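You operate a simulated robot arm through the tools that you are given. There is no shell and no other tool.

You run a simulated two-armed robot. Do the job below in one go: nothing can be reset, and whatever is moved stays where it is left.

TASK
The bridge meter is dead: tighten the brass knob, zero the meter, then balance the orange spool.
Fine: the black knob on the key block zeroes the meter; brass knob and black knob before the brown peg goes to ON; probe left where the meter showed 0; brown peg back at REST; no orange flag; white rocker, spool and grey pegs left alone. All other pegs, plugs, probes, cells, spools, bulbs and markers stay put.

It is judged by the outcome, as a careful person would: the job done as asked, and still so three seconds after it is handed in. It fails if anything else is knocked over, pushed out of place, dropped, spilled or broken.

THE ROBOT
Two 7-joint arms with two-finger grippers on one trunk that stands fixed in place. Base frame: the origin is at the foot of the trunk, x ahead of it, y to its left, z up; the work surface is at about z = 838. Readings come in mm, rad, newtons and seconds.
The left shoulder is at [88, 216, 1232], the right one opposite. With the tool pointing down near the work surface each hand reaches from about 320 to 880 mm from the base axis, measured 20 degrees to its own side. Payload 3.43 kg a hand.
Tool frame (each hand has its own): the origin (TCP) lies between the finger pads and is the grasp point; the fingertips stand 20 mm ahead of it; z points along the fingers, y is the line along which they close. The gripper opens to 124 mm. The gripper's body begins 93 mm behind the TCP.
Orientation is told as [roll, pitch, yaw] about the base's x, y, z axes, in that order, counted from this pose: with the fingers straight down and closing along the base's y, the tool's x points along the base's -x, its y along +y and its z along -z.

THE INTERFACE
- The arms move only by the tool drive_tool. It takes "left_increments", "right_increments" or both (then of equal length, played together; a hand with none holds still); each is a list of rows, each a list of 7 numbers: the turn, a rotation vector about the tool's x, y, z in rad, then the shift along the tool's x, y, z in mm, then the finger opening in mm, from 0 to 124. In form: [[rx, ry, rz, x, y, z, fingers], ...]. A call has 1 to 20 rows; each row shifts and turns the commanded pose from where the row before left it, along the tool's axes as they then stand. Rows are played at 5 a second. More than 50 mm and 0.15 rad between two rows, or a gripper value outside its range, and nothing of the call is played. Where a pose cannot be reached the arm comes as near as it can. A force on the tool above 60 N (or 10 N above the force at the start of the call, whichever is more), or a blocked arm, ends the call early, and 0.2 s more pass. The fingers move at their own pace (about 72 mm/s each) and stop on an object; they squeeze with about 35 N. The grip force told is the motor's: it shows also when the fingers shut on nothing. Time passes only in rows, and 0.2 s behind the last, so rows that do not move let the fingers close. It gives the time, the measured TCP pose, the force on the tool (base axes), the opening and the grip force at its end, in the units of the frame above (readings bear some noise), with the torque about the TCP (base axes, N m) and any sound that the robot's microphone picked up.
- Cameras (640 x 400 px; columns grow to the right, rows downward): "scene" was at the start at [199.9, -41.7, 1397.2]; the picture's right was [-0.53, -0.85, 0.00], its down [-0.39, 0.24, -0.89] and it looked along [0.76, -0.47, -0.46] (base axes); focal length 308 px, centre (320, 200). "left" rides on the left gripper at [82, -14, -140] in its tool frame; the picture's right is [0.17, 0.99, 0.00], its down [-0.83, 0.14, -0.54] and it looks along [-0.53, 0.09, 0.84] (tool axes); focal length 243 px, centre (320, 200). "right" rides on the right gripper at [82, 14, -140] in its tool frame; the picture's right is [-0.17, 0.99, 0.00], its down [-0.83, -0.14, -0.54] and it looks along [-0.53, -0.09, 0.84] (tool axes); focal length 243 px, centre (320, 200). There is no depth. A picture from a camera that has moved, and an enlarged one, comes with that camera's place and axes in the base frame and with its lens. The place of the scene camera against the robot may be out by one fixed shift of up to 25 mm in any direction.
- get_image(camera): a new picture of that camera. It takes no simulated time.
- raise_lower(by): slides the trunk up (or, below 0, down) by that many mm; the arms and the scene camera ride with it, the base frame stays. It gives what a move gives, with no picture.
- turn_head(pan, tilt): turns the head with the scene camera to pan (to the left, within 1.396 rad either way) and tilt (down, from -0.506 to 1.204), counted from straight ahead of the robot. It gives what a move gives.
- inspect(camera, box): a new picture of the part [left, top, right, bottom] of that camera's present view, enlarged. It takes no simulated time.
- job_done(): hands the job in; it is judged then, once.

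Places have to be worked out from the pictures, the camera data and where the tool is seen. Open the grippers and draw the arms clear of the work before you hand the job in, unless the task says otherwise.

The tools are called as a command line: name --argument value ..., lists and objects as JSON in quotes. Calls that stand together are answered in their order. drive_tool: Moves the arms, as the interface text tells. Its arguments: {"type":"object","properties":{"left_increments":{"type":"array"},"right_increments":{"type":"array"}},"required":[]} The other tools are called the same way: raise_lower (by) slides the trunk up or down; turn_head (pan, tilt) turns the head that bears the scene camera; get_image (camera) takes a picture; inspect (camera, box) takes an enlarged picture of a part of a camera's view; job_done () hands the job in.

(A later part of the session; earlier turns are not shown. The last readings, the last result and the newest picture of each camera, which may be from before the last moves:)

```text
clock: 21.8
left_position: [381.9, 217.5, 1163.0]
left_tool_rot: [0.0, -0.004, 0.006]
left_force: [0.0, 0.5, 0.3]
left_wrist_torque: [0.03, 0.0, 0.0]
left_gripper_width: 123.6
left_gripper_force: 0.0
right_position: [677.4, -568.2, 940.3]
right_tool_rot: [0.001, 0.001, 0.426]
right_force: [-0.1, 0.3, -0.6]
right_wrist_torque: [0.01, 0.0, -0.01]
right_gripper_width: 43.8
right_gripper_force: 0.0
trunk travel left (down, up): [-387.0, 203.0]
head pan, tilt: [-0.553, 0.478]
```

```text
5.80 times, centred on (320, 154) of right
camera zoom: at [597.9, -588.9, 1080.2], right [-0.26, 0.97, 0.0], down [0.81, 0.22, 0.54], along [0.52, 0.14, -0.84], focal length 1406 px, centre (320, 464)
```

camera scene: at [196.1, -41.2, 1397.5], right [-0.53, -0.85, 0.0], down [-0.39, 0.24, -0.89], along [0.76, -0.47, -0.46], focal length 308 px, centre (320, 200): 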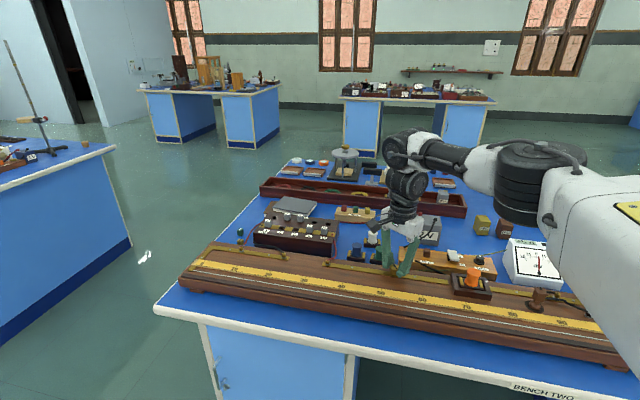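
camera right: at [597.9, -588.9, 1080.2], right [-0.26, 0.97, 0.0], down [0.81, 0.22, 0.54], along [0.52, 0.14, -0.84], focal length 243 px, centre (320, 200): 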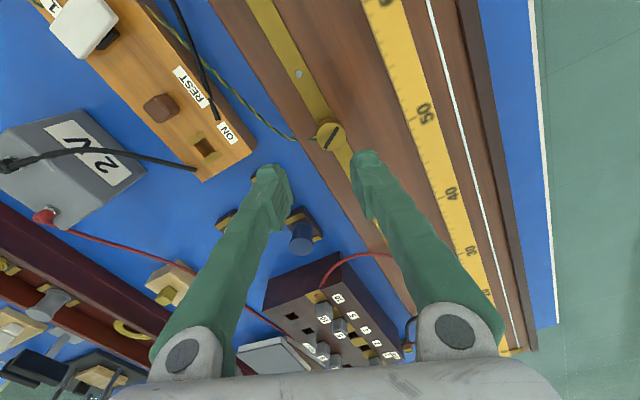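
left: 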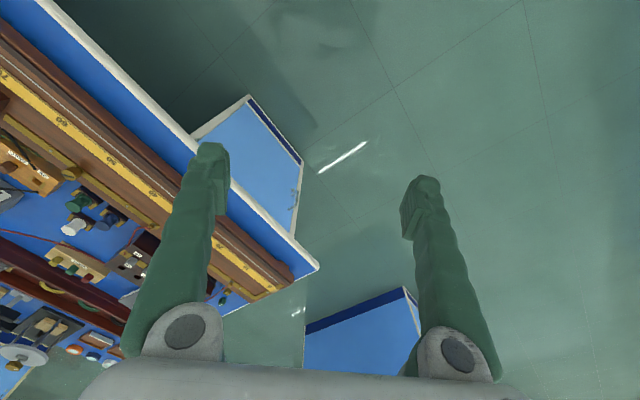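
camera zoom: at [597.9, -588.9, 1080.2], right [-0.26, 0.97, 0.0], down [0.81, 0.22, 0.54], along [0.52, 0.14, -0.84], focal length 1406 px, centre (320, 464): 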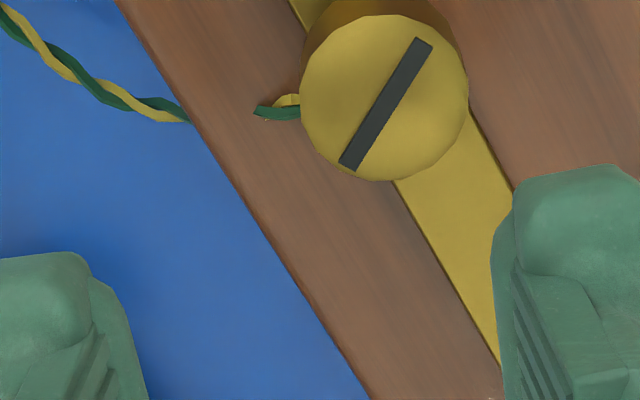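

Knob is at [661.5,−563] from the earlier grip; I shift (12.3, 11.7) in tool axes, then descend 62 mm and grip again.

drive_tool --right_increments '[[0, 0, 0, 12.3, 11.5, 0, 44], [0, 0, 0, 0, 0, 14, 44], [0, 0, 0, 0, 0, 14, 44], [0, 0, 0, 0, 0, 14, 44], [0, 0, 0, 0, 0, 0, 44]]'

inspect --camera "right" --box '[265, 130, 375, 199]'

```text
clock: 23.0
left_position: [379.0, 218.1, 1163.8]
left_tool_rot: [0.0, -0.001, 0.005]
left_force: [-0.5, -0.8, 0.5]
left_wrist_torque: [0.05, -0.01, 0.04]
left_gripper_width: 124.1
left_gripper_force: 0.1
right_position: [661.6, -561.3, 899.2]
right_tool_rot: [0.001, 0.0, 0.425]
right_force: [-0.3, -0.6, -1.3]
right_wrist_torque: [0.01, 0.04, 0.02]
right_gripper_width: 44.0
right_gripper_force: 0.1
trunk travel left (down, up): [-387.0, 203.0]
head pan, tilt: [-0.553, 0.478]
```

```text
5.80 times, centred on (320, 164) of right
camera zoom: at [582.1, -583.7, 1037.3], right [-0.26, 0.97, 0.0], down [0.81, 0.22, 0.54], along [0.52, 0.14, -0.84], focal length 1406 px, centre (320, 406)
```

zoom: 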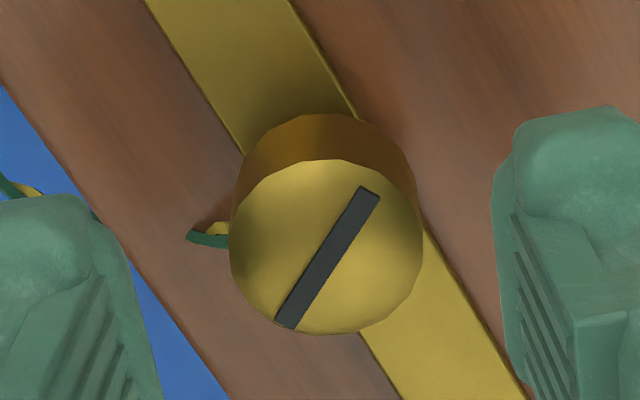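

Well centred. I descend the last 21 mm and grip.

drive_tool --right_increments '[[0, 0, 0, 0.4, 0.6, 10, 44], [0, 0, 0, 0, 0, 11, 44], [0, 0, 0, 0, 0, 0, 44], [0, 0, 0, 0, 0, 0, 30], [0, 0, 0, 0, 0, 0, 18], [0, 0, 0, 0, 0, 0, 10], [0, 0, 0, 0, 0, 0, 10]]'

```text
clock: 24.6
left_position: [378.7, 218.5, 1162.4]
left_tool_rot: [0.001, -0.003, 0.007]
left_force: [0.4, -0.9, -0.6]
left_wrist_torque: [-0.01, 0.01, 0.02]
left_gripper_width: 124.0
left_gripper_force: 0.1
right_position: [662.1, -562.6, 876.5]
right_tool_rot: [0.0, 0.0, 0.426]
right_force: [1.5, -2.1, -1.0]
right_wrist_torque: [-0.06, -0.04, -0.01]
right_gripper_width: 24.5
right_gripper_force: 45.1
trunk travel left (down, up): [-387.0, 203.0]
head pan, tilt: [-0.553, 0.478]
```

Gripped again; I turn clockwise 0.6 rad and watch the torque and slot.

drive_tool --right_increments '[[0, 0, 0.1, 0, 0, 0, 5], [0, 0, 0.1, 0, 0, 0, 5], [0, 0, 0.1, 0, 0, 0, 5], [0, 0, 0, 0, 0, 0, 5]]'

inspect --camera "right" --box '[265, 140, 375, 209]'

inspect --camera "scene" --box '[480, 220, 600, 300]'

```text
clock: 25.6
left_position: [378.7, 216.5, 1163.3]
left_tool_rot: [0.0, -0.002, 0.004]
left_force: [0.5, -0.2, 0.1]
left_wrist_torque: [0.03, 0.01, 0.01]
left_gripper_width: 124.0
left_gripper_force: 0.1
right_position: [661.4, -561.1, 876.5]
right_tool_rot: [0.001, 0.0, 0.127]
right_force: [3.0, 0.3, -4.9]
right_wrist_torque: [0.02, -0.25, -0.02]
right_gripper_width: 24.4
right_gripper_force: 45.3
trunk travel left (down, up): [-387.0, 203.0]
head pan, tilt: [-0.553, 0.478]
```

```text
5.80 times, centred on (320, 174) of right
camera zoom: at [578.9, -558.4, 1016.3], right [0.04, 1.0, 0.0], down [0.84, -0.04, 0.54], along [0.54, -0.02, -0.84], focal length 1406 px, centre (320, 348)
```

zoom: 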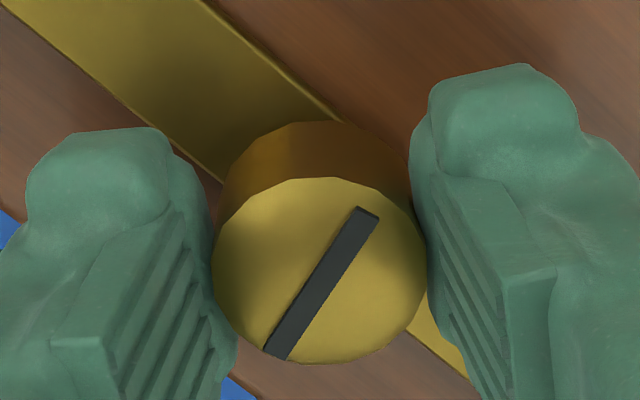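

```text
5.00 times, centred on (540, 260) of scene
camera zoom: at [200.6, -42.1, 1397.0], right [-0.53, -0.85, 0.0], down [-0.39, 0.24, -0.89], along [0.76, -0.47, -0.46], focal length 1542 px, centre (-780, -100)
```

zoom: 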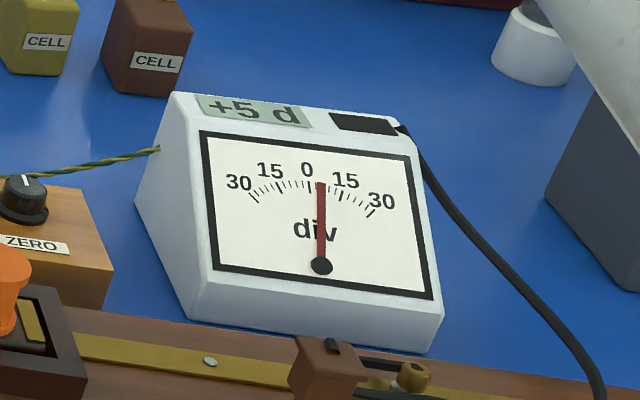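

Still turning with the fingers. I continue the stroke to yaw ≈ −0.85.

drive_tool --right_increments '[[0, 0, 0.1, 0, 0, 0, 5], [0, 0, 0.1, 0, 0, 0, 5], [0, 0, 0.1, 0, 0, 0, 5], [0, 0, 0.1, 0, 0, 0, 5], [0, 0, 0.1, 0, 0, 0, 5], [0, 0, 0, 0, 0, 0, 5]]'

inspect --camera "right" --box '[265, 140, 375, 209]'

drive_tool --right_increments '[[0, 0, 0.1, 0, 0, 0, 5], [0, 0, 0.1, 0, 0, 0, 5], [0, 0, 0.1, 0, 0, 0, 5], [0, 0, 0.1, 0, 0, 0, 5], [0, 0, 0.1, 0, 0, 0, 5], [0, 0, 0, 0, 0, 0, 5]]'

inspect --camera "right" --box '[265, 140, 375, 209]'

```text
clock: 27.0
left_position: [379.2, 217.1, 1163.7]
left_tool_rot: [0.001, -0.005, 0.005]
left_force: [-0.3, 0.0, 0.7]
left_wrist_torque: [0.0, -0.01, 0.03]
left_gripper_width: 123.8
left_gripper_force: 0.1
right_position: [661.9, -562.4, 877.6]
right_tool_rot: [0.0, 0.001, -0.375]
right_force: [-0.5, -3.2, -0.9]
right_wrist_torque: [0.05, 0.14, 0.19]
right_gripper_width: 24.5
right_gripper_force: 45.5
trunk travel left (down, up): [-387.0, 203.0]
head pan, tilt: [-0.553, 0.478]
```

```text
5.80 times, centred on (320, 174) of right
camera zoom: at [590.6, -518.9, 1016.7], right [0.52, 0.86, 0.0], down [0.72, -0.43, 0.54], along [0.46, -0.28, -0.84], focal length 1406 px, centre (320, 348)
```

zoom: 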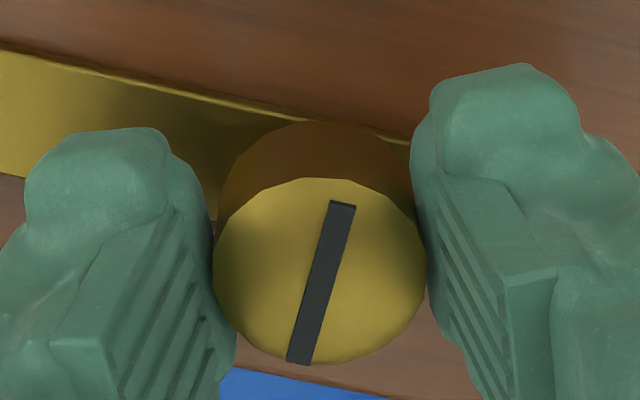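

```text
clock: 28.4
left_position: [379.3, 217.4, 1163.1]
left_tool_rot: [0.0, -0.004, 0.006]
left_force: [-0.4, 0.1, 0.3]
left_wrist_torque: [-0.01, 0.02, 0.0]
left_gripper_width: 123.9
left_gripper_force: 0.0
right_position: [660.0, -561.7, 877.5]
right_tool_rot: [-0.001, 0.001, -0.876]
right_force: [-1.0, -3.3, -2.1]
right_wrist_torque: [-0.18, -0.07, 0.17]
right_gripper_width: 24.5
right_gripper_force: 45.0
trunk travel left (down, up): [-387.0, 203.0]
head pan, tilt: [-0.553, 0.478]
```

```text
5.80 times, centred on (320, 174) of right
camera zoom: at [619.5, -489.7, 1016.5], right [0.86, 0.5, 0.0], down [0.42, -0.73, 0.54], along [0.27, -0.47, -0.84], focal length 1406 px, centre (320, 348)
```

zoom: 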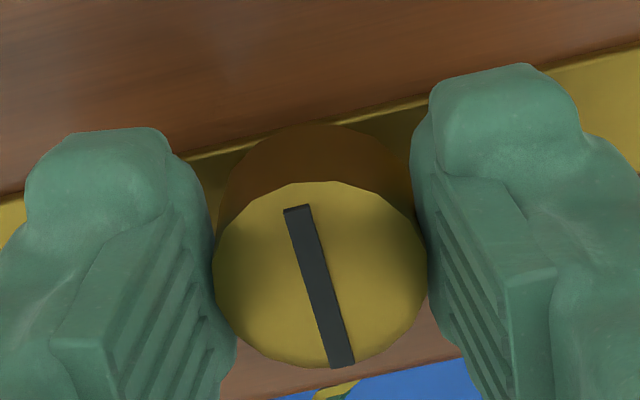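

Torque now rises to about 0.18 N m and the fingers slip round while the slot stays square across the bar: the knob is against its stop, so tight. I open, lift clear and check.

drive_tool --right_increments '[[0, 0, 0, 0, 0, 0, 30], [0, 0, 0, 0, 0, 0, 44], [0, 0, 0, 0, 0, 0, 44], [0, 0, 0, 0, 0, -20, 44], [0, 0, 0, 0, 0, -25, 44], [0, 0, 0, 0, 0, -25, 44], [0, 0, 0, 0, 0, -25, 44], [0, 0, 0, 0, 0, 0, 44]]'

get_image --camera "right"

get_image --camera "scene"

inspect --camera "scene" --box '[480, 220, 600, 300]'

```text
clock: 30.2
left_position: [380.3, 218.5, 1161.8]
left_tool_rot: [-0.001, -0.004, 0.006]
left_force: [-0.7, 0.6, -0.7]
left_wrist_torque: [0.0, 0.01, -0.02]
left_gripper_width: 124.1
left_gripper_force: 0.1
right_position: [663.3, -562.1, 972.8]
right_tool_rot: [0.001, 0.001, -0.874]
right_force: [0.4, 0.5, -0.2]
right_wrist_torque: [-0.01, 0.03, -0.03]
right_gripper_width: 43.6
right_gripper_force: 0.1
trunk travel left (down, up): [-387.0, 203.0]
head pan, tilt: [-0.553, 0.478]
```

```text
taken
camera right: at [620.8, -490.2, 1112.4], right [0.86, 0.51, 0.0], down [0.43, -0.73, 0.54], along [0.27, -0.46, -0.84], focal length 243 px, centre (320, 200)
```

right: 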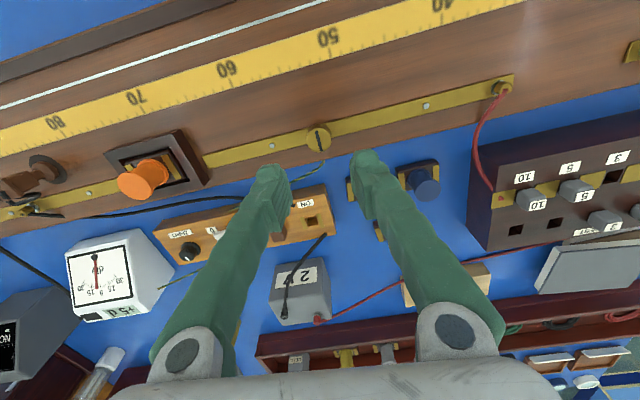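

```text
taken
camera scene: at [200.2, -42.0, 1397.1], right [-0.53, -0.85, 0.0], down [-0.39, 0.24, -0.89], along [0.76, -0.47, -0.46], focal length 308 px, centre (320, 200)
```

scene: 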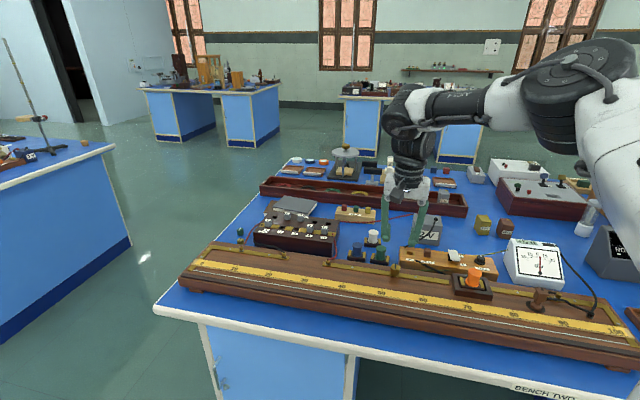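

```text
5.00 times, centred on (540, 260) of scene
camera zoom: at [200.2, -42.0, 1397.1], right [-0.53, -0.85, 0.0], down [-0.39, 0.24, -0.89], along [0.76, -0.47, -0.46], focal length 1542 px, centre (-780, -100)
```

zoom: 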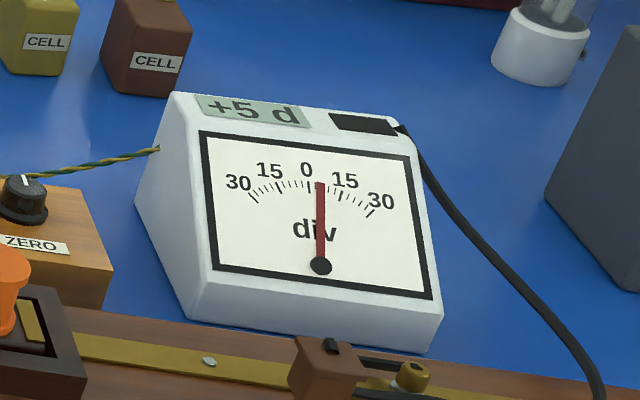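

Tight, nothing else disturbed. I now zoom on the key block to locate the black knob, peg and holes.

inspect --camera "right" --box '[145, 185, 345, 310]'

inspect --camera "right" --box '[150, 215, 230, 265]'

```text
3.20 times, centred on (245, 248) of right
camera zoom: at [620.8, -490.2, 1112.4], right [0.86, 0.51, 0.0], down [0.43, -0.73, 0.54], along [0.27, -0.46, -0.84], focal length 776 px, centre (560, 48)
```

zoom: 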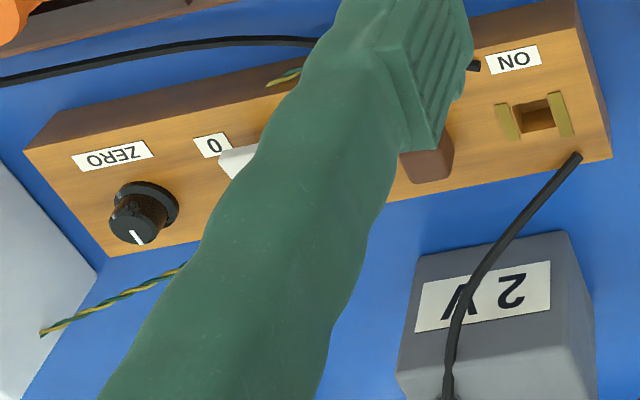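

```text
8.00 times, centred on (190, 240) of right
camera zoom: at [620.8, -490.2, 1112.4], right [0.86, 0.51, 0.0], down [0.43, -0.73, 0.54], along [0.27, -0.46, -0.84], focal length 1941 px, centre (1360, -120)
```

zoom: 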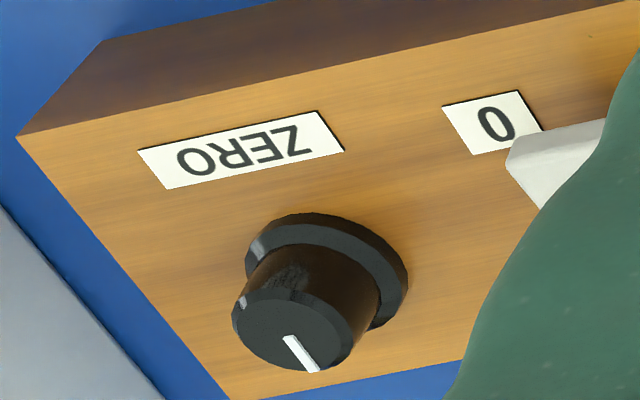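

Triangulation of the block's features is inconsistent in height, so I need a better baseline. I slide about 110 mm toward the 100-end at this height and tilt the tool outward 0.36 rad, both to look at the block and to prepare for extra reach.

drive_tool --right_increments '[[0, 0, -0.085, 0, 0, 0, 44], [0, -0.12, 0, 0, -37, 0, 44], [0, -0.12, 0, 0, -37, 0, 44], [0, -0.12, 0, 0, -36, 0, 44], [0, 0, 0, 0, 0, 0, 44]]'

get_image --camera "right"

get_image --camera "scene"

```text
clock: 31.4
left_position: [379.9, 217.8, 1162.6]
left_tool_rot: [-0.002, -0.001, 0.004]
left_force: [-0.7, -0.1, -0.4]
left_wrist_torque: [0.0, 0.0, 0.01]
left_gripper_width: 124.0
left_gripper_force: 0.1
right_position: [585.0, -639.4, 972.6]
right_tool_rot: [0.001, -0.361, -0.788]
right_force: [0.0, 0.2, -1.1]
right_wrist_torque: [-0.05, 0.04, 0.03]
right_gripper_width: 43.9
right_gripper_force: 0.0
trunk travel left (down, up): [-387.0, 203.0]
head pan, tilt: [-0.553, 0.478]
```

```text
taken
camera right: at [506.3, -540.1, 1074.0], right [0.81, 0.58, 0.06], down [0.31, -0.51, 0.8], along [0.5, -0.63, -0.6], focal length 243 px, centre (320, 200)
```

right: 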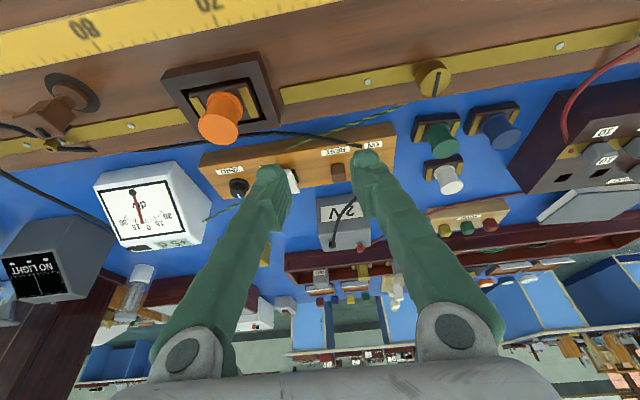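

```text
taken
camera scene: at [200.6, -41.3, 1397.0], right [-0.53, -0.85, 0.0], down [-0.39, 0.24, -0.89], along [0.76, -0.47, -0.46], focal length 308 px, centre (320, 200)
```

scene: 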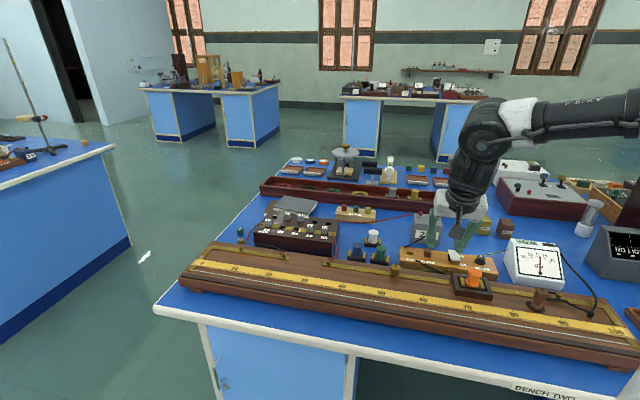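

The tilt works. I zoom in on the key block, the board and meter from this lower angle.

inspect --camera "right" --box '[190, 120, 410, 257]'

inspect --camera "right" --box '[200, 150, 300, 212]'

inspect --camera "right" --box '[310, 120, 410, 182]'

```text
2.91 times, centred on (300, 188) of right
camera zoom: at [506.3, -540.1, 1074.0], right [0.81, 0.58, 0.06], down [0.31, -0.51, 0.8], along [0.5, -0.63, -0.6], focal length 706 px, centre (378, 234)
```

zoom: 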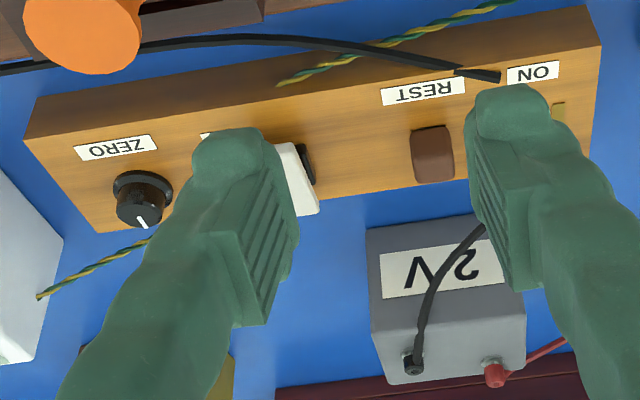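

```text
6.40 times, centred on (250, 181) of right
camera zoom: at [506.3, -540.1, 1074.0], right [0.81, 0.58, 0.06], down [0.31, -0.51, 0.8], along [0.5, -0.63, -0.6], focal length 1553 px, centre (768, 322)
```

zoom: 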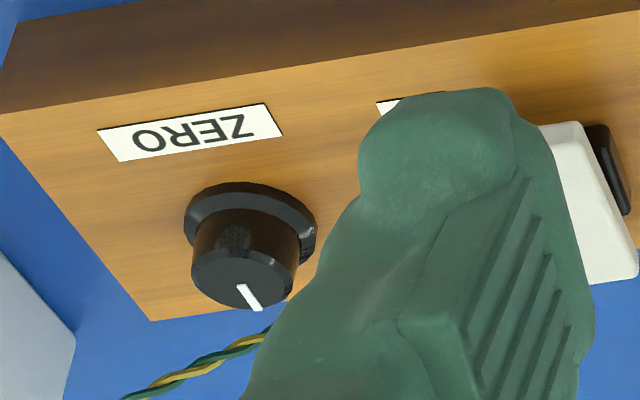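

```text
6.40 times, centred on (360, 151) of right
camera zoom: at [506.3, -540.1, 1074.0], right [0.81, 0.58, 0.06], down [0.31, -0.51, 0.8], along [0.5, -0.63, -0.6], focal length 1553 px, centre (64, 514)
```

zoom: 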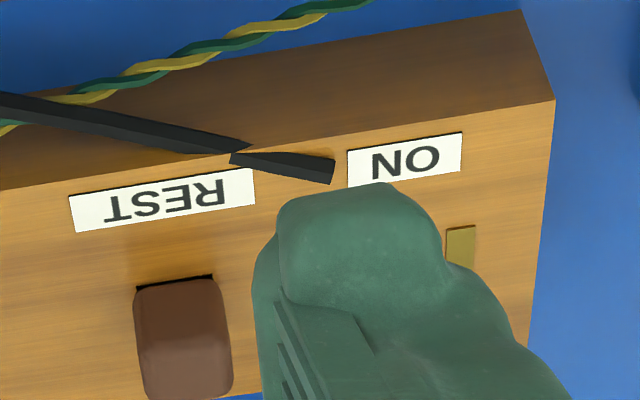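

The views now agree: the block's top is at about z 831, and the black knob's top is at about z 847 at roughly [581,−826]. That is beyond vertical-tool reach, so the outward tilt is needed. I move above it at z≈920 with the tilt kept.

drive_tool --right_increments '[[0, 0, 0, -23.2, -26.9, 8.8, 60], [0, 0, 0, -23.2, -26.9, 8.8, 60], [0, 0, 0, -23.2, -26.9, 8.8, 60], [0, 0, 0, -23.2, -26.9, 8.8, 60], [0, 0, 0, -23.2, -27.0, 8.8, 60], [0, 0, 0, 6.2, 0, 16.4, 60], [0, 0, 0, 6.2, 0, 16.4, 60], [0, 0, 0, 6.2, 0, 16.4, 60], [0, 0, 0, 0, 0, 0, 60]]'

get_image --camera "right"

get_image --camera "scene"

```text
clock: 33.4
left_position: [378.5, 218.5, 1163.6]
left_tool_rot: [-0.002, -0.004, 0.006]
left_force: [-0.6, 0.6, 0.4]
left_wrist_torque: [-0.01, 0.01, 0.0]
left_gripper_width: 123.9
left_gripper_force: 0.1
right_position: [575.1, -820.3, 921.4]
right_tool_rot: [-0.001, -0.361, -0.789]
right_force: [-0.2, 0.5, -0.3]
right_wrist_torque: [-0.01, -0.02, 0.05]
right_gripper_width: 60.1
right_gripper_force: 0.1
trunk travel left (down, up): [-387.0, 203.0]
head pan, tilt: [-0.553, 0.478]
```

```text
taken
camera right: at [495.9, -721.8, 1021.7], right [0.81, 0.58, 0.06], down [0.31, -0.51, 0.8], along [0.5, -0.63, -0.6], focal length 243 px, centre (320, 200)
```

right: 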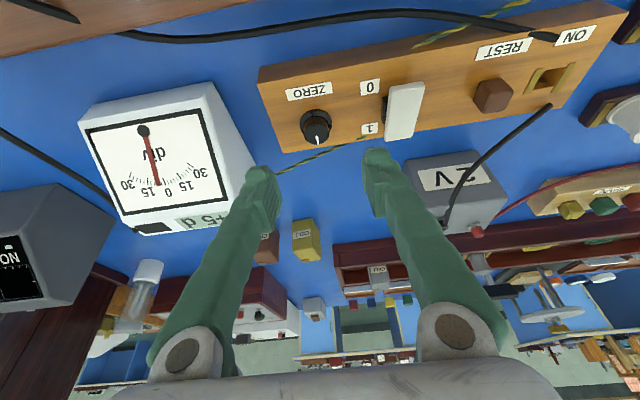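

```text
taken
camera scene: at [199.6, -41.4, 1397.2], right [-0.53, -0.85, 0.0], down [-0.39, 0.24, -0.89], along [0.76, -0.47, -0.46], focal length 308 px, centre (320, 200)
```

scene: 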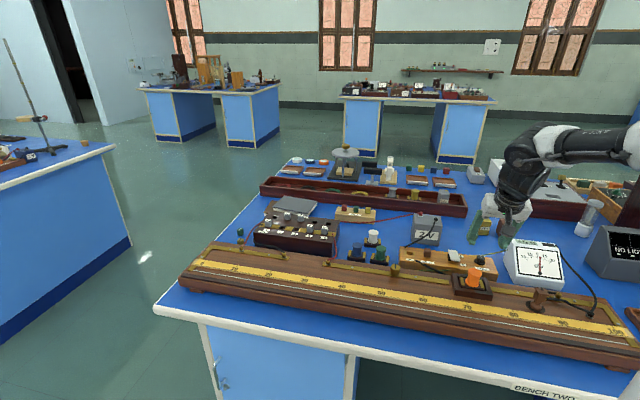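

Reached. I zoom on the black knob from here.

inspect --camera "right" --box '[270, 80, 370, 142]'

inspect --camera "right" --box '[430, 20, 630, 145]'

```text
6.40 times, centred on (320, 111) of right
camera zoom: at [495.9, -721.8, 1021.7], right [0.81, 0.58, 0.06], down [0.31, -0.51, 0.8], along [0.5, -0.63, -0.6], focal length 1553 px, centre (320, 770)
```

zoom: 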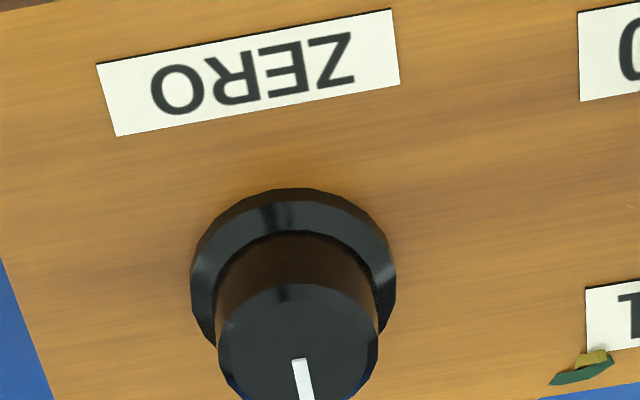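

```text
3.20 times, centred on (530, 82) of right
camera zoom: at [495.9, -721.8, 1021.7], right [0.81, 0.58, 0.06], down [0.31, -0.51, 0.8], along [0.5, -0.63, -0.6], focal length 776 px, centre (-352, 576)
```

zoom: 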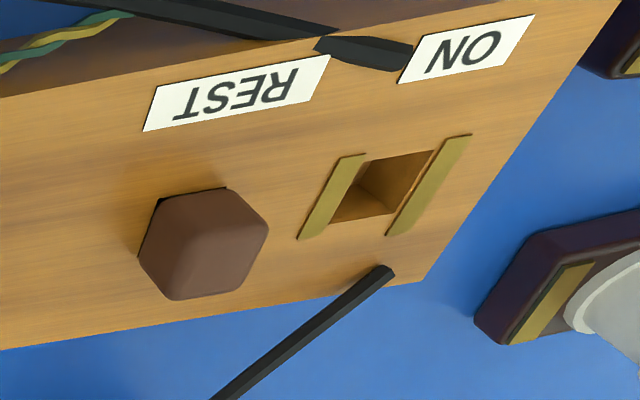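

The black knob measures about 22 mm across, spans z 834–850, and its axis is 8 mm outward of the TCP. I descend most of the way with the fingers at 44 mm and look.

drive_tool --right_increments '[[0, 0, 0, -2.4, 0, 0.9, 44], [0, 0, 0, 5.3, 0, 14, 44], [0, 0, 0, 5.3, 0, 14, 44], [0, 0, 0, 5.3, 0, 14, 44], [0, 0, 0, 0, 0, 0, 44]]'

get_image --camera "right"

inspect --camera "scene" --box '[440, 210, 560, 290]'

```text
clock: 34.6
left_position: [379.1, 217.7, 1162.4]
left_tool_rot: [0.0, -0.005, 0.005]
left_force: [-0.6, 0.4, -0.4]
left_wrist_torque: [-0.01, -0.01, 0.03]
left_gripper_width: 123.9
left_gripper_force: 0.0
right_position: [577.5, -823.1, 874.9]
right_tool_rot: [0.001, -0.361, -0.789]
right_force: [-0.3, -0.7, 0.0]
right_wrist_torque: [0.01, 0.01, 0.01]
right_gripper_width: 44.2
right_gripper_force: 0.0
trunk travel left (down, up): [-387.0, 203.0]
head pan, tilt: [-0.553, 0.478]
```

```text
taken
camera right: at [497.9, -724.1, 976.8], right [0.81, 0.58, 0.06], down [0.31, -0.51, 0.8], along [0.5, -0.63, -0.6], focal length 243 px, centre (320, 200)
```

right: 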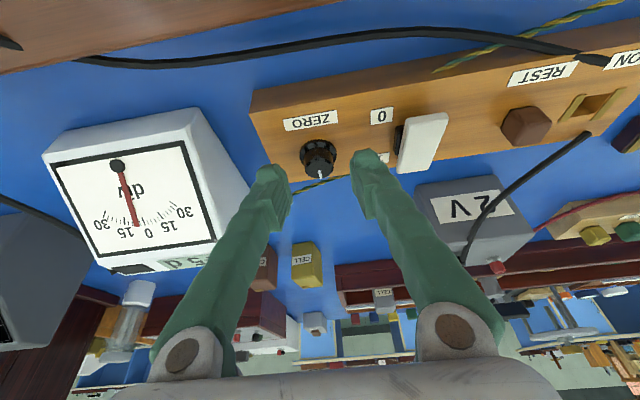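

```text
5.00 times, centred on (500, 250) of scene
camera zoom: at [199.7, -41.6, 1397.2], right [-0.53, -0.85, 0.0], down [-0.39, 0.24, -0.89], along [0.76, -0.47, -0.46], focal length 1542 px, centre (-580, -50)
```

zoom: 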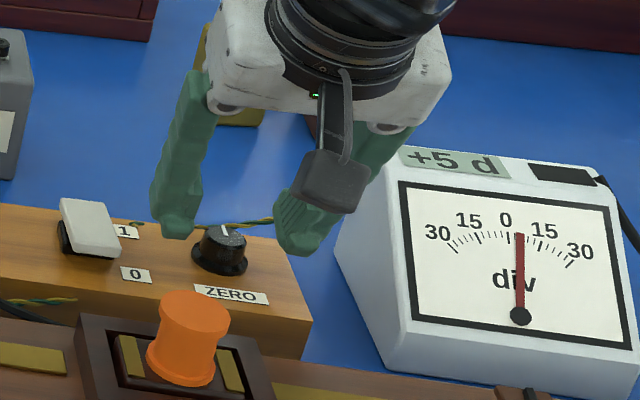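

I zoom once more to check alignment before the last descent.

inspect --camera "right" --box '[265, 120, 375, 189]'

```text
5.80 times, centred on (320, 154) of right
camera zoom: at [497.9, -724.1, 976.8], right [0.81, 0.58, 0.06], down [0.31, -0.51, 0.8], along [0.5, -0.63, -0.6], focal length 1406 px, centre (320, 464)
```

zoom: 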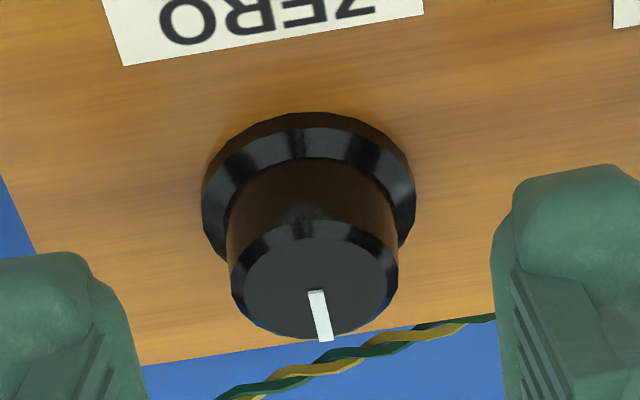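

Alignment is good. I descend 15 mm more and close gently on the black knob.

drive_tool --right_increments '[[0, 0, 0, 2.6, 0, 7, 44], [0, 0, 0, 2.6, 0, 7, 44], [0, 0, 0, 0, 0, 0, 44], [0, 0, 0, 0, 0, 0, 30], [0, 0, 0, 0, 0, 0, 22], [0, 0, 0, 0, 0, 0, 15], [0, 0, 0, 0, 0, 0, 15]]'

inspect --camera "right" --box '[265, 130, 375, 199]'

inspect --camera "scene" --box '[440, 210, 560, 290]'

```text
clock: 36.2
left_position: [377.3, 219.9, 1163.3]
left_tool_rot: [-0.002, -0.006, 0.005]
left_force: [-0.1, -0.5, 0.2]
left_wrist_torque: [0.01, 0.0, -0.01]
left_gripper_width: 123.8
left_gripper_force: 0.1
right_position: [576.0, -822.9, 863.6]
right_tool_rot: [0.0, -0.363, -0.79]
right_force: [-5.2, 0.3, 13.0]
right_wrist_torque: [-0.09, 0.14, -0.03]
right_gripper_width: 15.7
right_gripper_force: 1.4
trunk travel left (down, up): [-387.0, 203.0]
head pan, tilt: [-0.553, 0.478]
```

```text
5.80 times, centred on (320, 164) of right
camera zoom: at [497.2, -723.2, 964.5], right [0.81, 0.58, 0.06], down [0.31, -0.51, 0.8], along [0.5, -0.63, -0.6], focal length 1406 px, centre (320, 406)
```

zoom: 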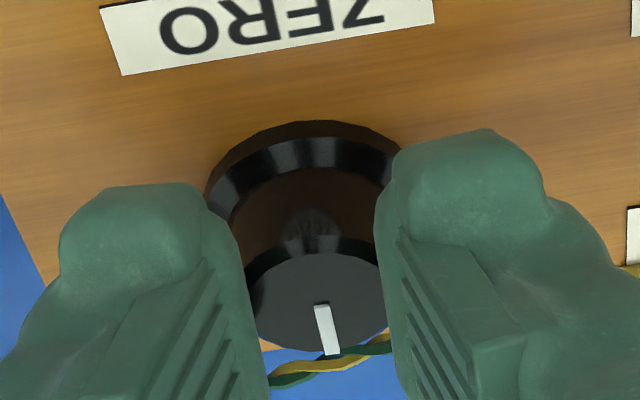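

```text
5.00 times, centred on (500, 250) of scene
camera zoom: at [198.0, -39.9, 1397.6], right [-0.53, -0.85, 0.0], down [-0.39, 0.24, -0.89], along [0.76, -0.47, -0.46], focal length 1542 px, centre (-580, -50)
```

zoom: 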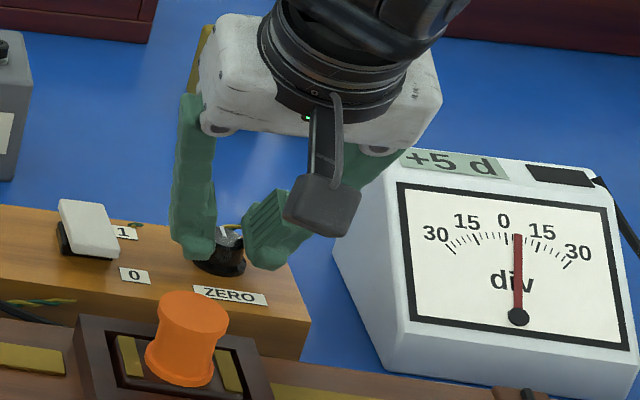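

The fingers closed onto the knob's bevelled top rather than its barrel (13 N upward). I reopen, go 8 mm lower, and watch for contact force.

drive_tool --right_increments '[[0, 0, 0, 0, 0, 0, 30], [0, 0, 0, 0, 0, 0, 44], [0, 0, 0, 0, 0, 0, 44], [0, 0, 0, 1.4, 0, 3.7, 44], [0, 0, 0, 1.4, 0, 3.7, 44], [0, 0, 0, 0, 0, 0, 44]]'

inspect --camera "right" --box '[255, 130, 385, 211]'

inspect --camera "scene" --box '[450, 230, 530, 283]'

```text
clock: 37.6
left_position: [379.1, 217.8, 1164.2]
left_tool_rot: [-0.001, -0.003, 0.006]
left_force: [0.2, 0.2, 0.5]
left_wrist_torque: [0.03, 0.02, 0.02]
left_gripper_width: 123.9
left_gripper_force: 0.0
right_position: [577.0, -823.0, 852.8]
right_tool_rot: [-0.001, -0.359, -0.789]
right_force: [-0.4, 0.0, 0.4]
right_wrist_torque: [0.01, 0.0, 0.02]
right_gripper_width: 44.0
right_gripper_force: 0.0
trunk travel left (down, up): [-387.0, 203.0]
head pan, tilt: [-0.553, 0.478]
```

```text
4.92 times, centred on (320, 170) of right
camera zoom: at [498.4, -724.0, 953.6], right [0.81, 0.58, 0.06], down [0.31, -0.52, 0.8], along [0.5, -0.63, -0.6], focal length 1194 px, centre (320, 345)
```

zoom: 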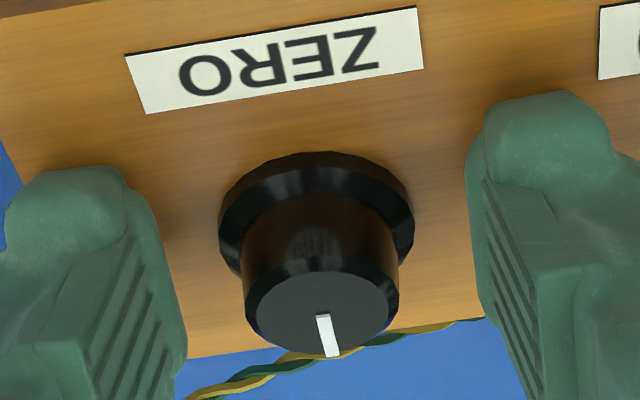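

```text
7.55 times, centred on (490, 256) of scene
camera zoom: at [199.9, -41.7, 1397.1], right [-0.53, -0.85, 0.0], down [-0.39, 0.24, -0.89], along [0.76, -0.47, -0.46], focal length 2328 px, centre (-963, -226)
```

zoom: 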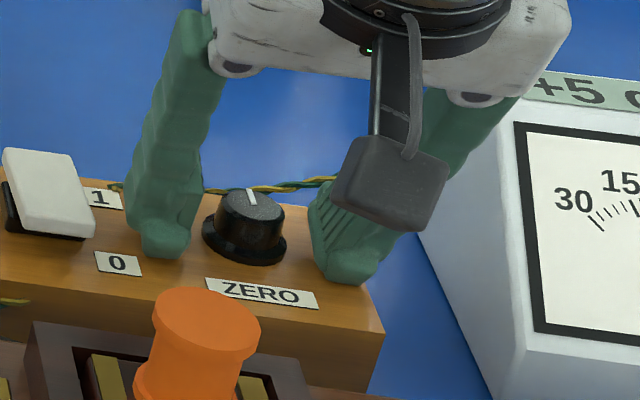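

No contact yet, and the fingers straddle the barrel. I close.

drive_tool --right_increments '[[0, 0, 0, 0, 0, 0, 30], [0, 0, 0, 0, 0, 0, 22], [0, 0, 0, 0, 0, 0, 18], [0, 0, 0, 0, 0, 0, 18]]'

inspect --camera "right" --box '[265, 135, 375, 204]'

inspect --camera "scene" --box '[440, 210, 560, 290]'

```text
clock: 38.6
left_position: [378.8, 218.2, 1162.0]
left_tool_rot: [-0.001, -0.004, 0.005]
left_force: [0.4, 0.8, 0.0]
left_wrist_torque: [0.03, 0.01, -0.01]
left_gripper_width: 124.1
left_gripper_force: 0.0
right_position: [577.7, -823.7, 852.6]
right_tool_rot: [0.001, -0.357, -0.788]
right_force: [-2.1, -2.3, -0.4]
right_wrist_torque: [-0.02, 0.0, -0.05]
right_gripper_width: 22.4
right_gripper_force: 45.4
trunk travel left (down, up): [-387.0, 203.0]
head pan, tilt: [-0.553, 0.478]
```

```text
5.80 times, centred on (320, 170) of right
camera zoom: at [498.0, -724.3, 953.5], right [0.81, 0.58, 0.06], down [0.31, -0.52, 0.8], along [0.5, -0.63, -0.6], focal length 1406 px, centre (320, 377)
```

zoom: 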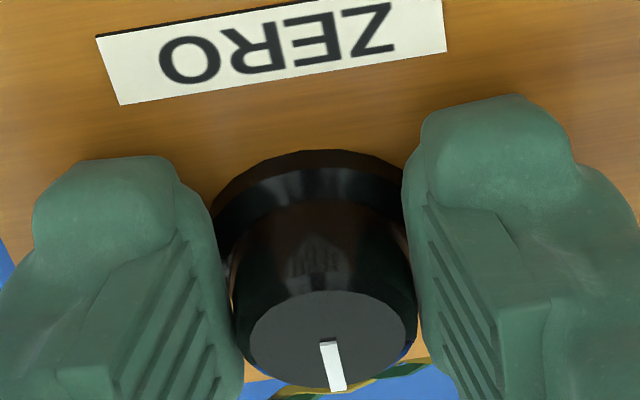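

```text
5.00 times, centred on (500, 250) of scene
camera zoom: at [199.7, -42.0, 1397.2], right [-0.53, -0.85, 0.0], down [-0.39, 0.24, -0.89], along [0.76, -0.47, -0.46], focal length 1542 px, centre (-580, -50)
```

zoom: 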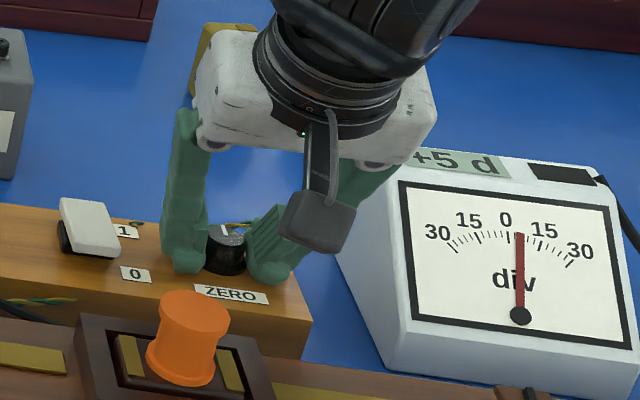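

Gripped on the barrel at 22.4 mm. I turn it a small 0.1 rad clockwise about the vertical and see which way the meter goes.

drive_tool --right_increments '[[0.0177, 0, 0.0468, 0, 0.26, 0, 12], [0.0177, 0, 0.0468, 0, 0.26, 0, 12], [0, 0, 0, 0, 0, 0, 12]]'

inspect --camera "scene" --box '[440, 210, 560, 290]'

inspect --camera "right" --box '[265, 135, 375, 204]'

```text
clock: 39.4
left_position: [378.3, 217.3, 1162.4]
left_tool_rot: [0.0, -0.002, 0.006]
left_force: [0.0, 0.1, 0.6]
left_wrist_torque: [0.0, -0.01, 0.0]
left_gripper_width: 124.0
left_gripper_force: 0.0
right_position: [577.1, -822.7, 853.4]
right_tool_rot: [0.0, -0.36, -0.89]
right_force: [-3.0, 1.0, -2.8]
right_wrist_torque: [0.02, 0.02, -0.01]
right_gripper_width: 22.7
right_gripper_force: 44.9
trunk travel left (down, up): [-387.0, 203.0]
head pan, tilt: [-0.553, 0.478]
```

```text
5.00 times, centred on (500, 250) of scene
camera zoom: at [199.7, -42.0, 1397.2], right [-0.53, -0.85, 0.0], down [-0.39, 0.24, -0.89], along [0.76, -0.47, -0.46], focal length 1542 px, centre (-580, -50)
```

zoom: 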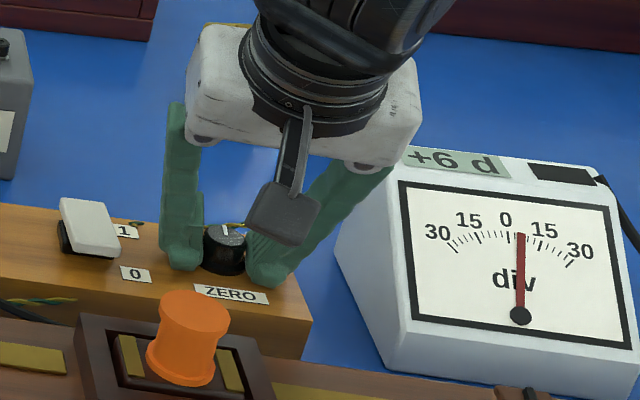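

```text
5.80 times, centred on (320, 170) of right
camera zoom: at [508.9, -716.4, 953.6], right [0.86, 0.5, 0.06], down [0.26, -0.54, 0.8], along [0.43, -0.67, -0.6], focal length 1406 px, centre (320, 377)
```

zoom: 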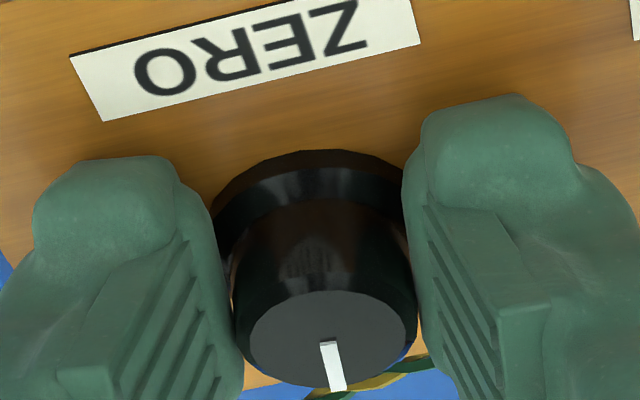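

Clockwise raised it to +6, so I turn counter-clockwise about 0.45 rad and read again.

drive_tool --right_increments '[[-0.0318, 0, -0.0842, 0, -0.45, 0, 12], [-0.0318, 0, -0.0842, 0, -0.45, 0, 12], [-0.0318, 0, -0.0842, 0, -0.45, 0, 12], [-0.0318, 0, -0.0842, 0, -0.45, 0, 12], [-0.0318, 0, -0.0842, 0, -0.45, 0, 12], [0, 0, 0, 0, 0, 0, 12]]'

inspect --camera "scene" --box '[440, 210, 560, 290]'

inspect --camera "right" --box '[265, 135, 375, 204]'

```text
clock: 40.8
left_position: [379.7, 217.4, 1162.2]
left_tool_rot: [0.001, -0.003, 0.006]
left_force: [0.2, -0.8, -0.2]
left_wrist_torque: [0.0, -0.01, -0.03]
left_gripper_width: 123.9
left_gripper_force: 0.0
right_position: [575.3, -825.7, 852.8]
right_tool_rot: [-0.001, -0.361, -0.44]
right_force: [-6.0, -6.7, -1.2]
right_wrist_torque: [-0.16, 0.0, -0.05]
right_gripper_width: 22.7
right_gripper_force: 45.2
trunk travel left (down, up): [-387.0, 203.0]
head pan, tilt: [-0.553, 0.478]
```

```text
5.00 times, centred on (500, 250) of scene
camera zoom: at [199.2, -42.5, 1397.2], right [-0.53, -0.85, 0.0], down [-0.39, 0.24, -0.89], along [0.76, -0.47, -0.46], focal length 1542 px, centre (-580, -50)
```

zoom: 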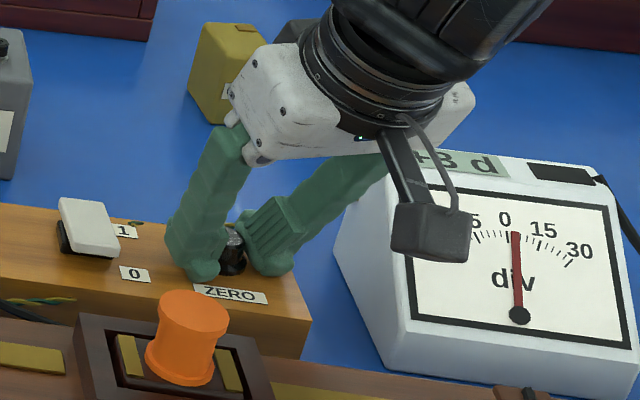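

```text
5.80 times, centred on (320, 170) of right
camera zoom: at [467.2, -759.6, 953.5], right [0.56, 0.83, 0.06], down [0.47, -0.38, 0.8], along [0.68, -0.42, -0.6], focal length 1406 px, centre (320, 377)
```

zoom: 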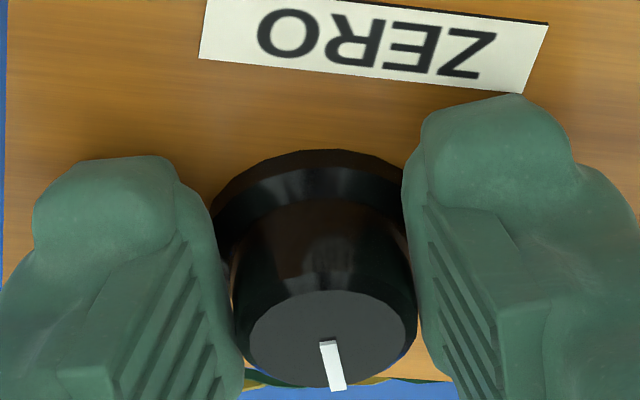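

It reads +3 now (about 6 div per rad). I turn a further 0.3 rad counter-clockwise.

drive_tool --right_increments '[[-0.0265, 0, -0.0702, 0, -0.4, 0, 12], [-0.0265, 0, -0.0702, 0, -0.4, 0, 12], [-0.0265, 0, -0.0702, 0, -0.4, 0, 12], [-0.0265, 0, -0.0702, 0, -0.4, 0, 12], [0, 0, 0, 0, 0, 0, 12]]'

inspect --camera "scene" --box '[440, 210, 560, 290]'

get_image --camera "right"

```text
clock: 42.0
left_position: [379.0, 216.5, 1165.5]
left_tool_rot: [0.0, -0.005, 0.005]
left_force: [0.6, -0.3, -0.2]
left_wrist_torque: [0.03, -0.03, 0.03]
left_gripper_width: 123.9
left_gripper_force: 0.1
right_position: [574.9, -827.9, 851.8]
right_tool_rot: [0.0, -0.363, -0.14]
right_force: [-4.7, -15.5, 5.9]
right_wrist_torque: [-0.16, 0.09, -0.11]
right_gripper_width: 22.7
right_gripper_force: 45.3
trunk travel left (down, up): [-387.0, 203.0]
head pan, tilt: [-0.553, 0.478]
```

```text
5.00 times, centred on (500, 250) of scene
camera zoom: at [198.7, -42.7, 1397.3], right [-0.53, -0.85, 0.0], down [-0.39, 0.24, -0.89], along [0.76, -0.47, -0.46], focal length 1542 px, centre (-580, -50)
```

zoom: 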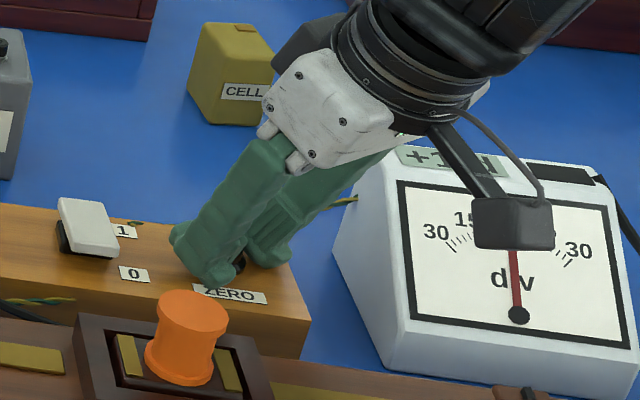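

```text
taken
camera right: at [451.5, -796.7, 953.1], right [0.29, 0.96, 0.06], down [0.56, -0.22, 0.8], along [0.78, -0.2, -0.6], focal length 243 px, centre (320, 200)
```

right: 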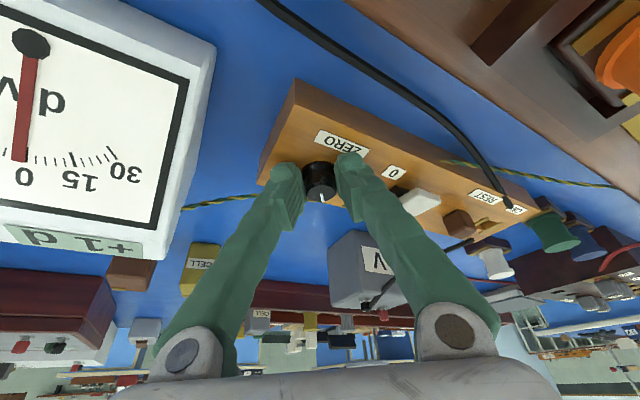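

It reads +1 now. I turn about 0.15 rad more, easing the sideways load slightly.

drive_tool --right_increments '[[-0.0177, 0, -0.0468, 0, -0.6, 0, 12], [-0.0177, 0, -0.0468, 0, -0.6, 0, 12], [-0.0177, 0, -0.0468, 0, -0.5, 0, 12], [0, 0, 0, 0, 0, 0, 12]]'

get_image --camera "right"

inspect --camera "scene" --box '[440, 210, 560, 290]'

```text
clock: 43.0
left_position: [377.3, 216.1, 1162.4]
left_tool_rot: [-0.001, -0.004, 0.005]
left_force: [-0.3, 0.5, 0.0]
left_wrist_torque: [0.02, -0.02, 0.01]
left_gripper_width: 124.0
left_gripper_force: 0.1
right_position: [574.2, -829.8, 852.0]
right_tool_rot: [0.0, -0.364, 0.01]
right_force: [-3.2, -19.0, 11.0]
right_wrist_torque: [-0.19, -0.1, -0.18]
right_gripper_width: 22.9
right_gripper_force: 45.0
trunk travel left (down, up): [-387.0, 203.0]
head pan, tilt: [-0.553, 0.478]
```

```text
taken
camera right: at [448.2, -816.6, 953.1], right [0.14, 0.99, 0.06], down [0.59, -0.13, 0.8], along [0.8, -0.08, -0.6], focal length 243 px, centre (320, 200)
```

right: 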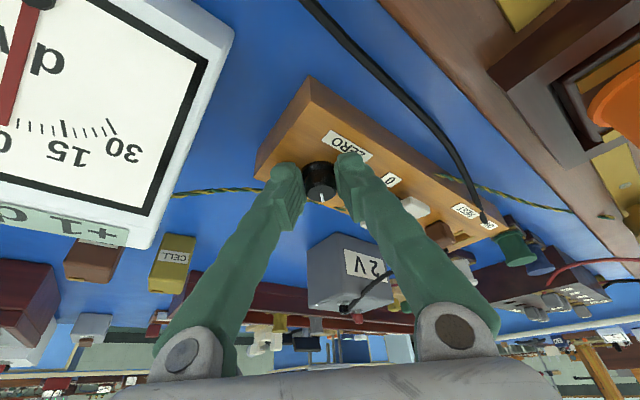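

```text
5.00 times, centred on (500, 250) of scene
camera zoom: at [198.5, -42.6, 1397.4], right [-0.53, -0.85, 0.0], down [-0.39, 0.24, -0.89], along [0.76, -0.47, -0.46], focal length 1542 px, centre (-580, -50)
```

zoom: 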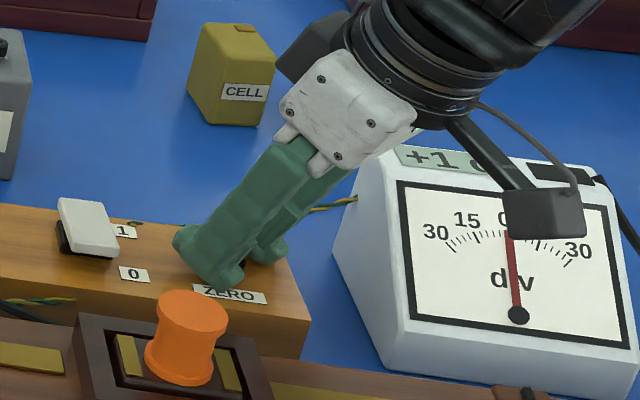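

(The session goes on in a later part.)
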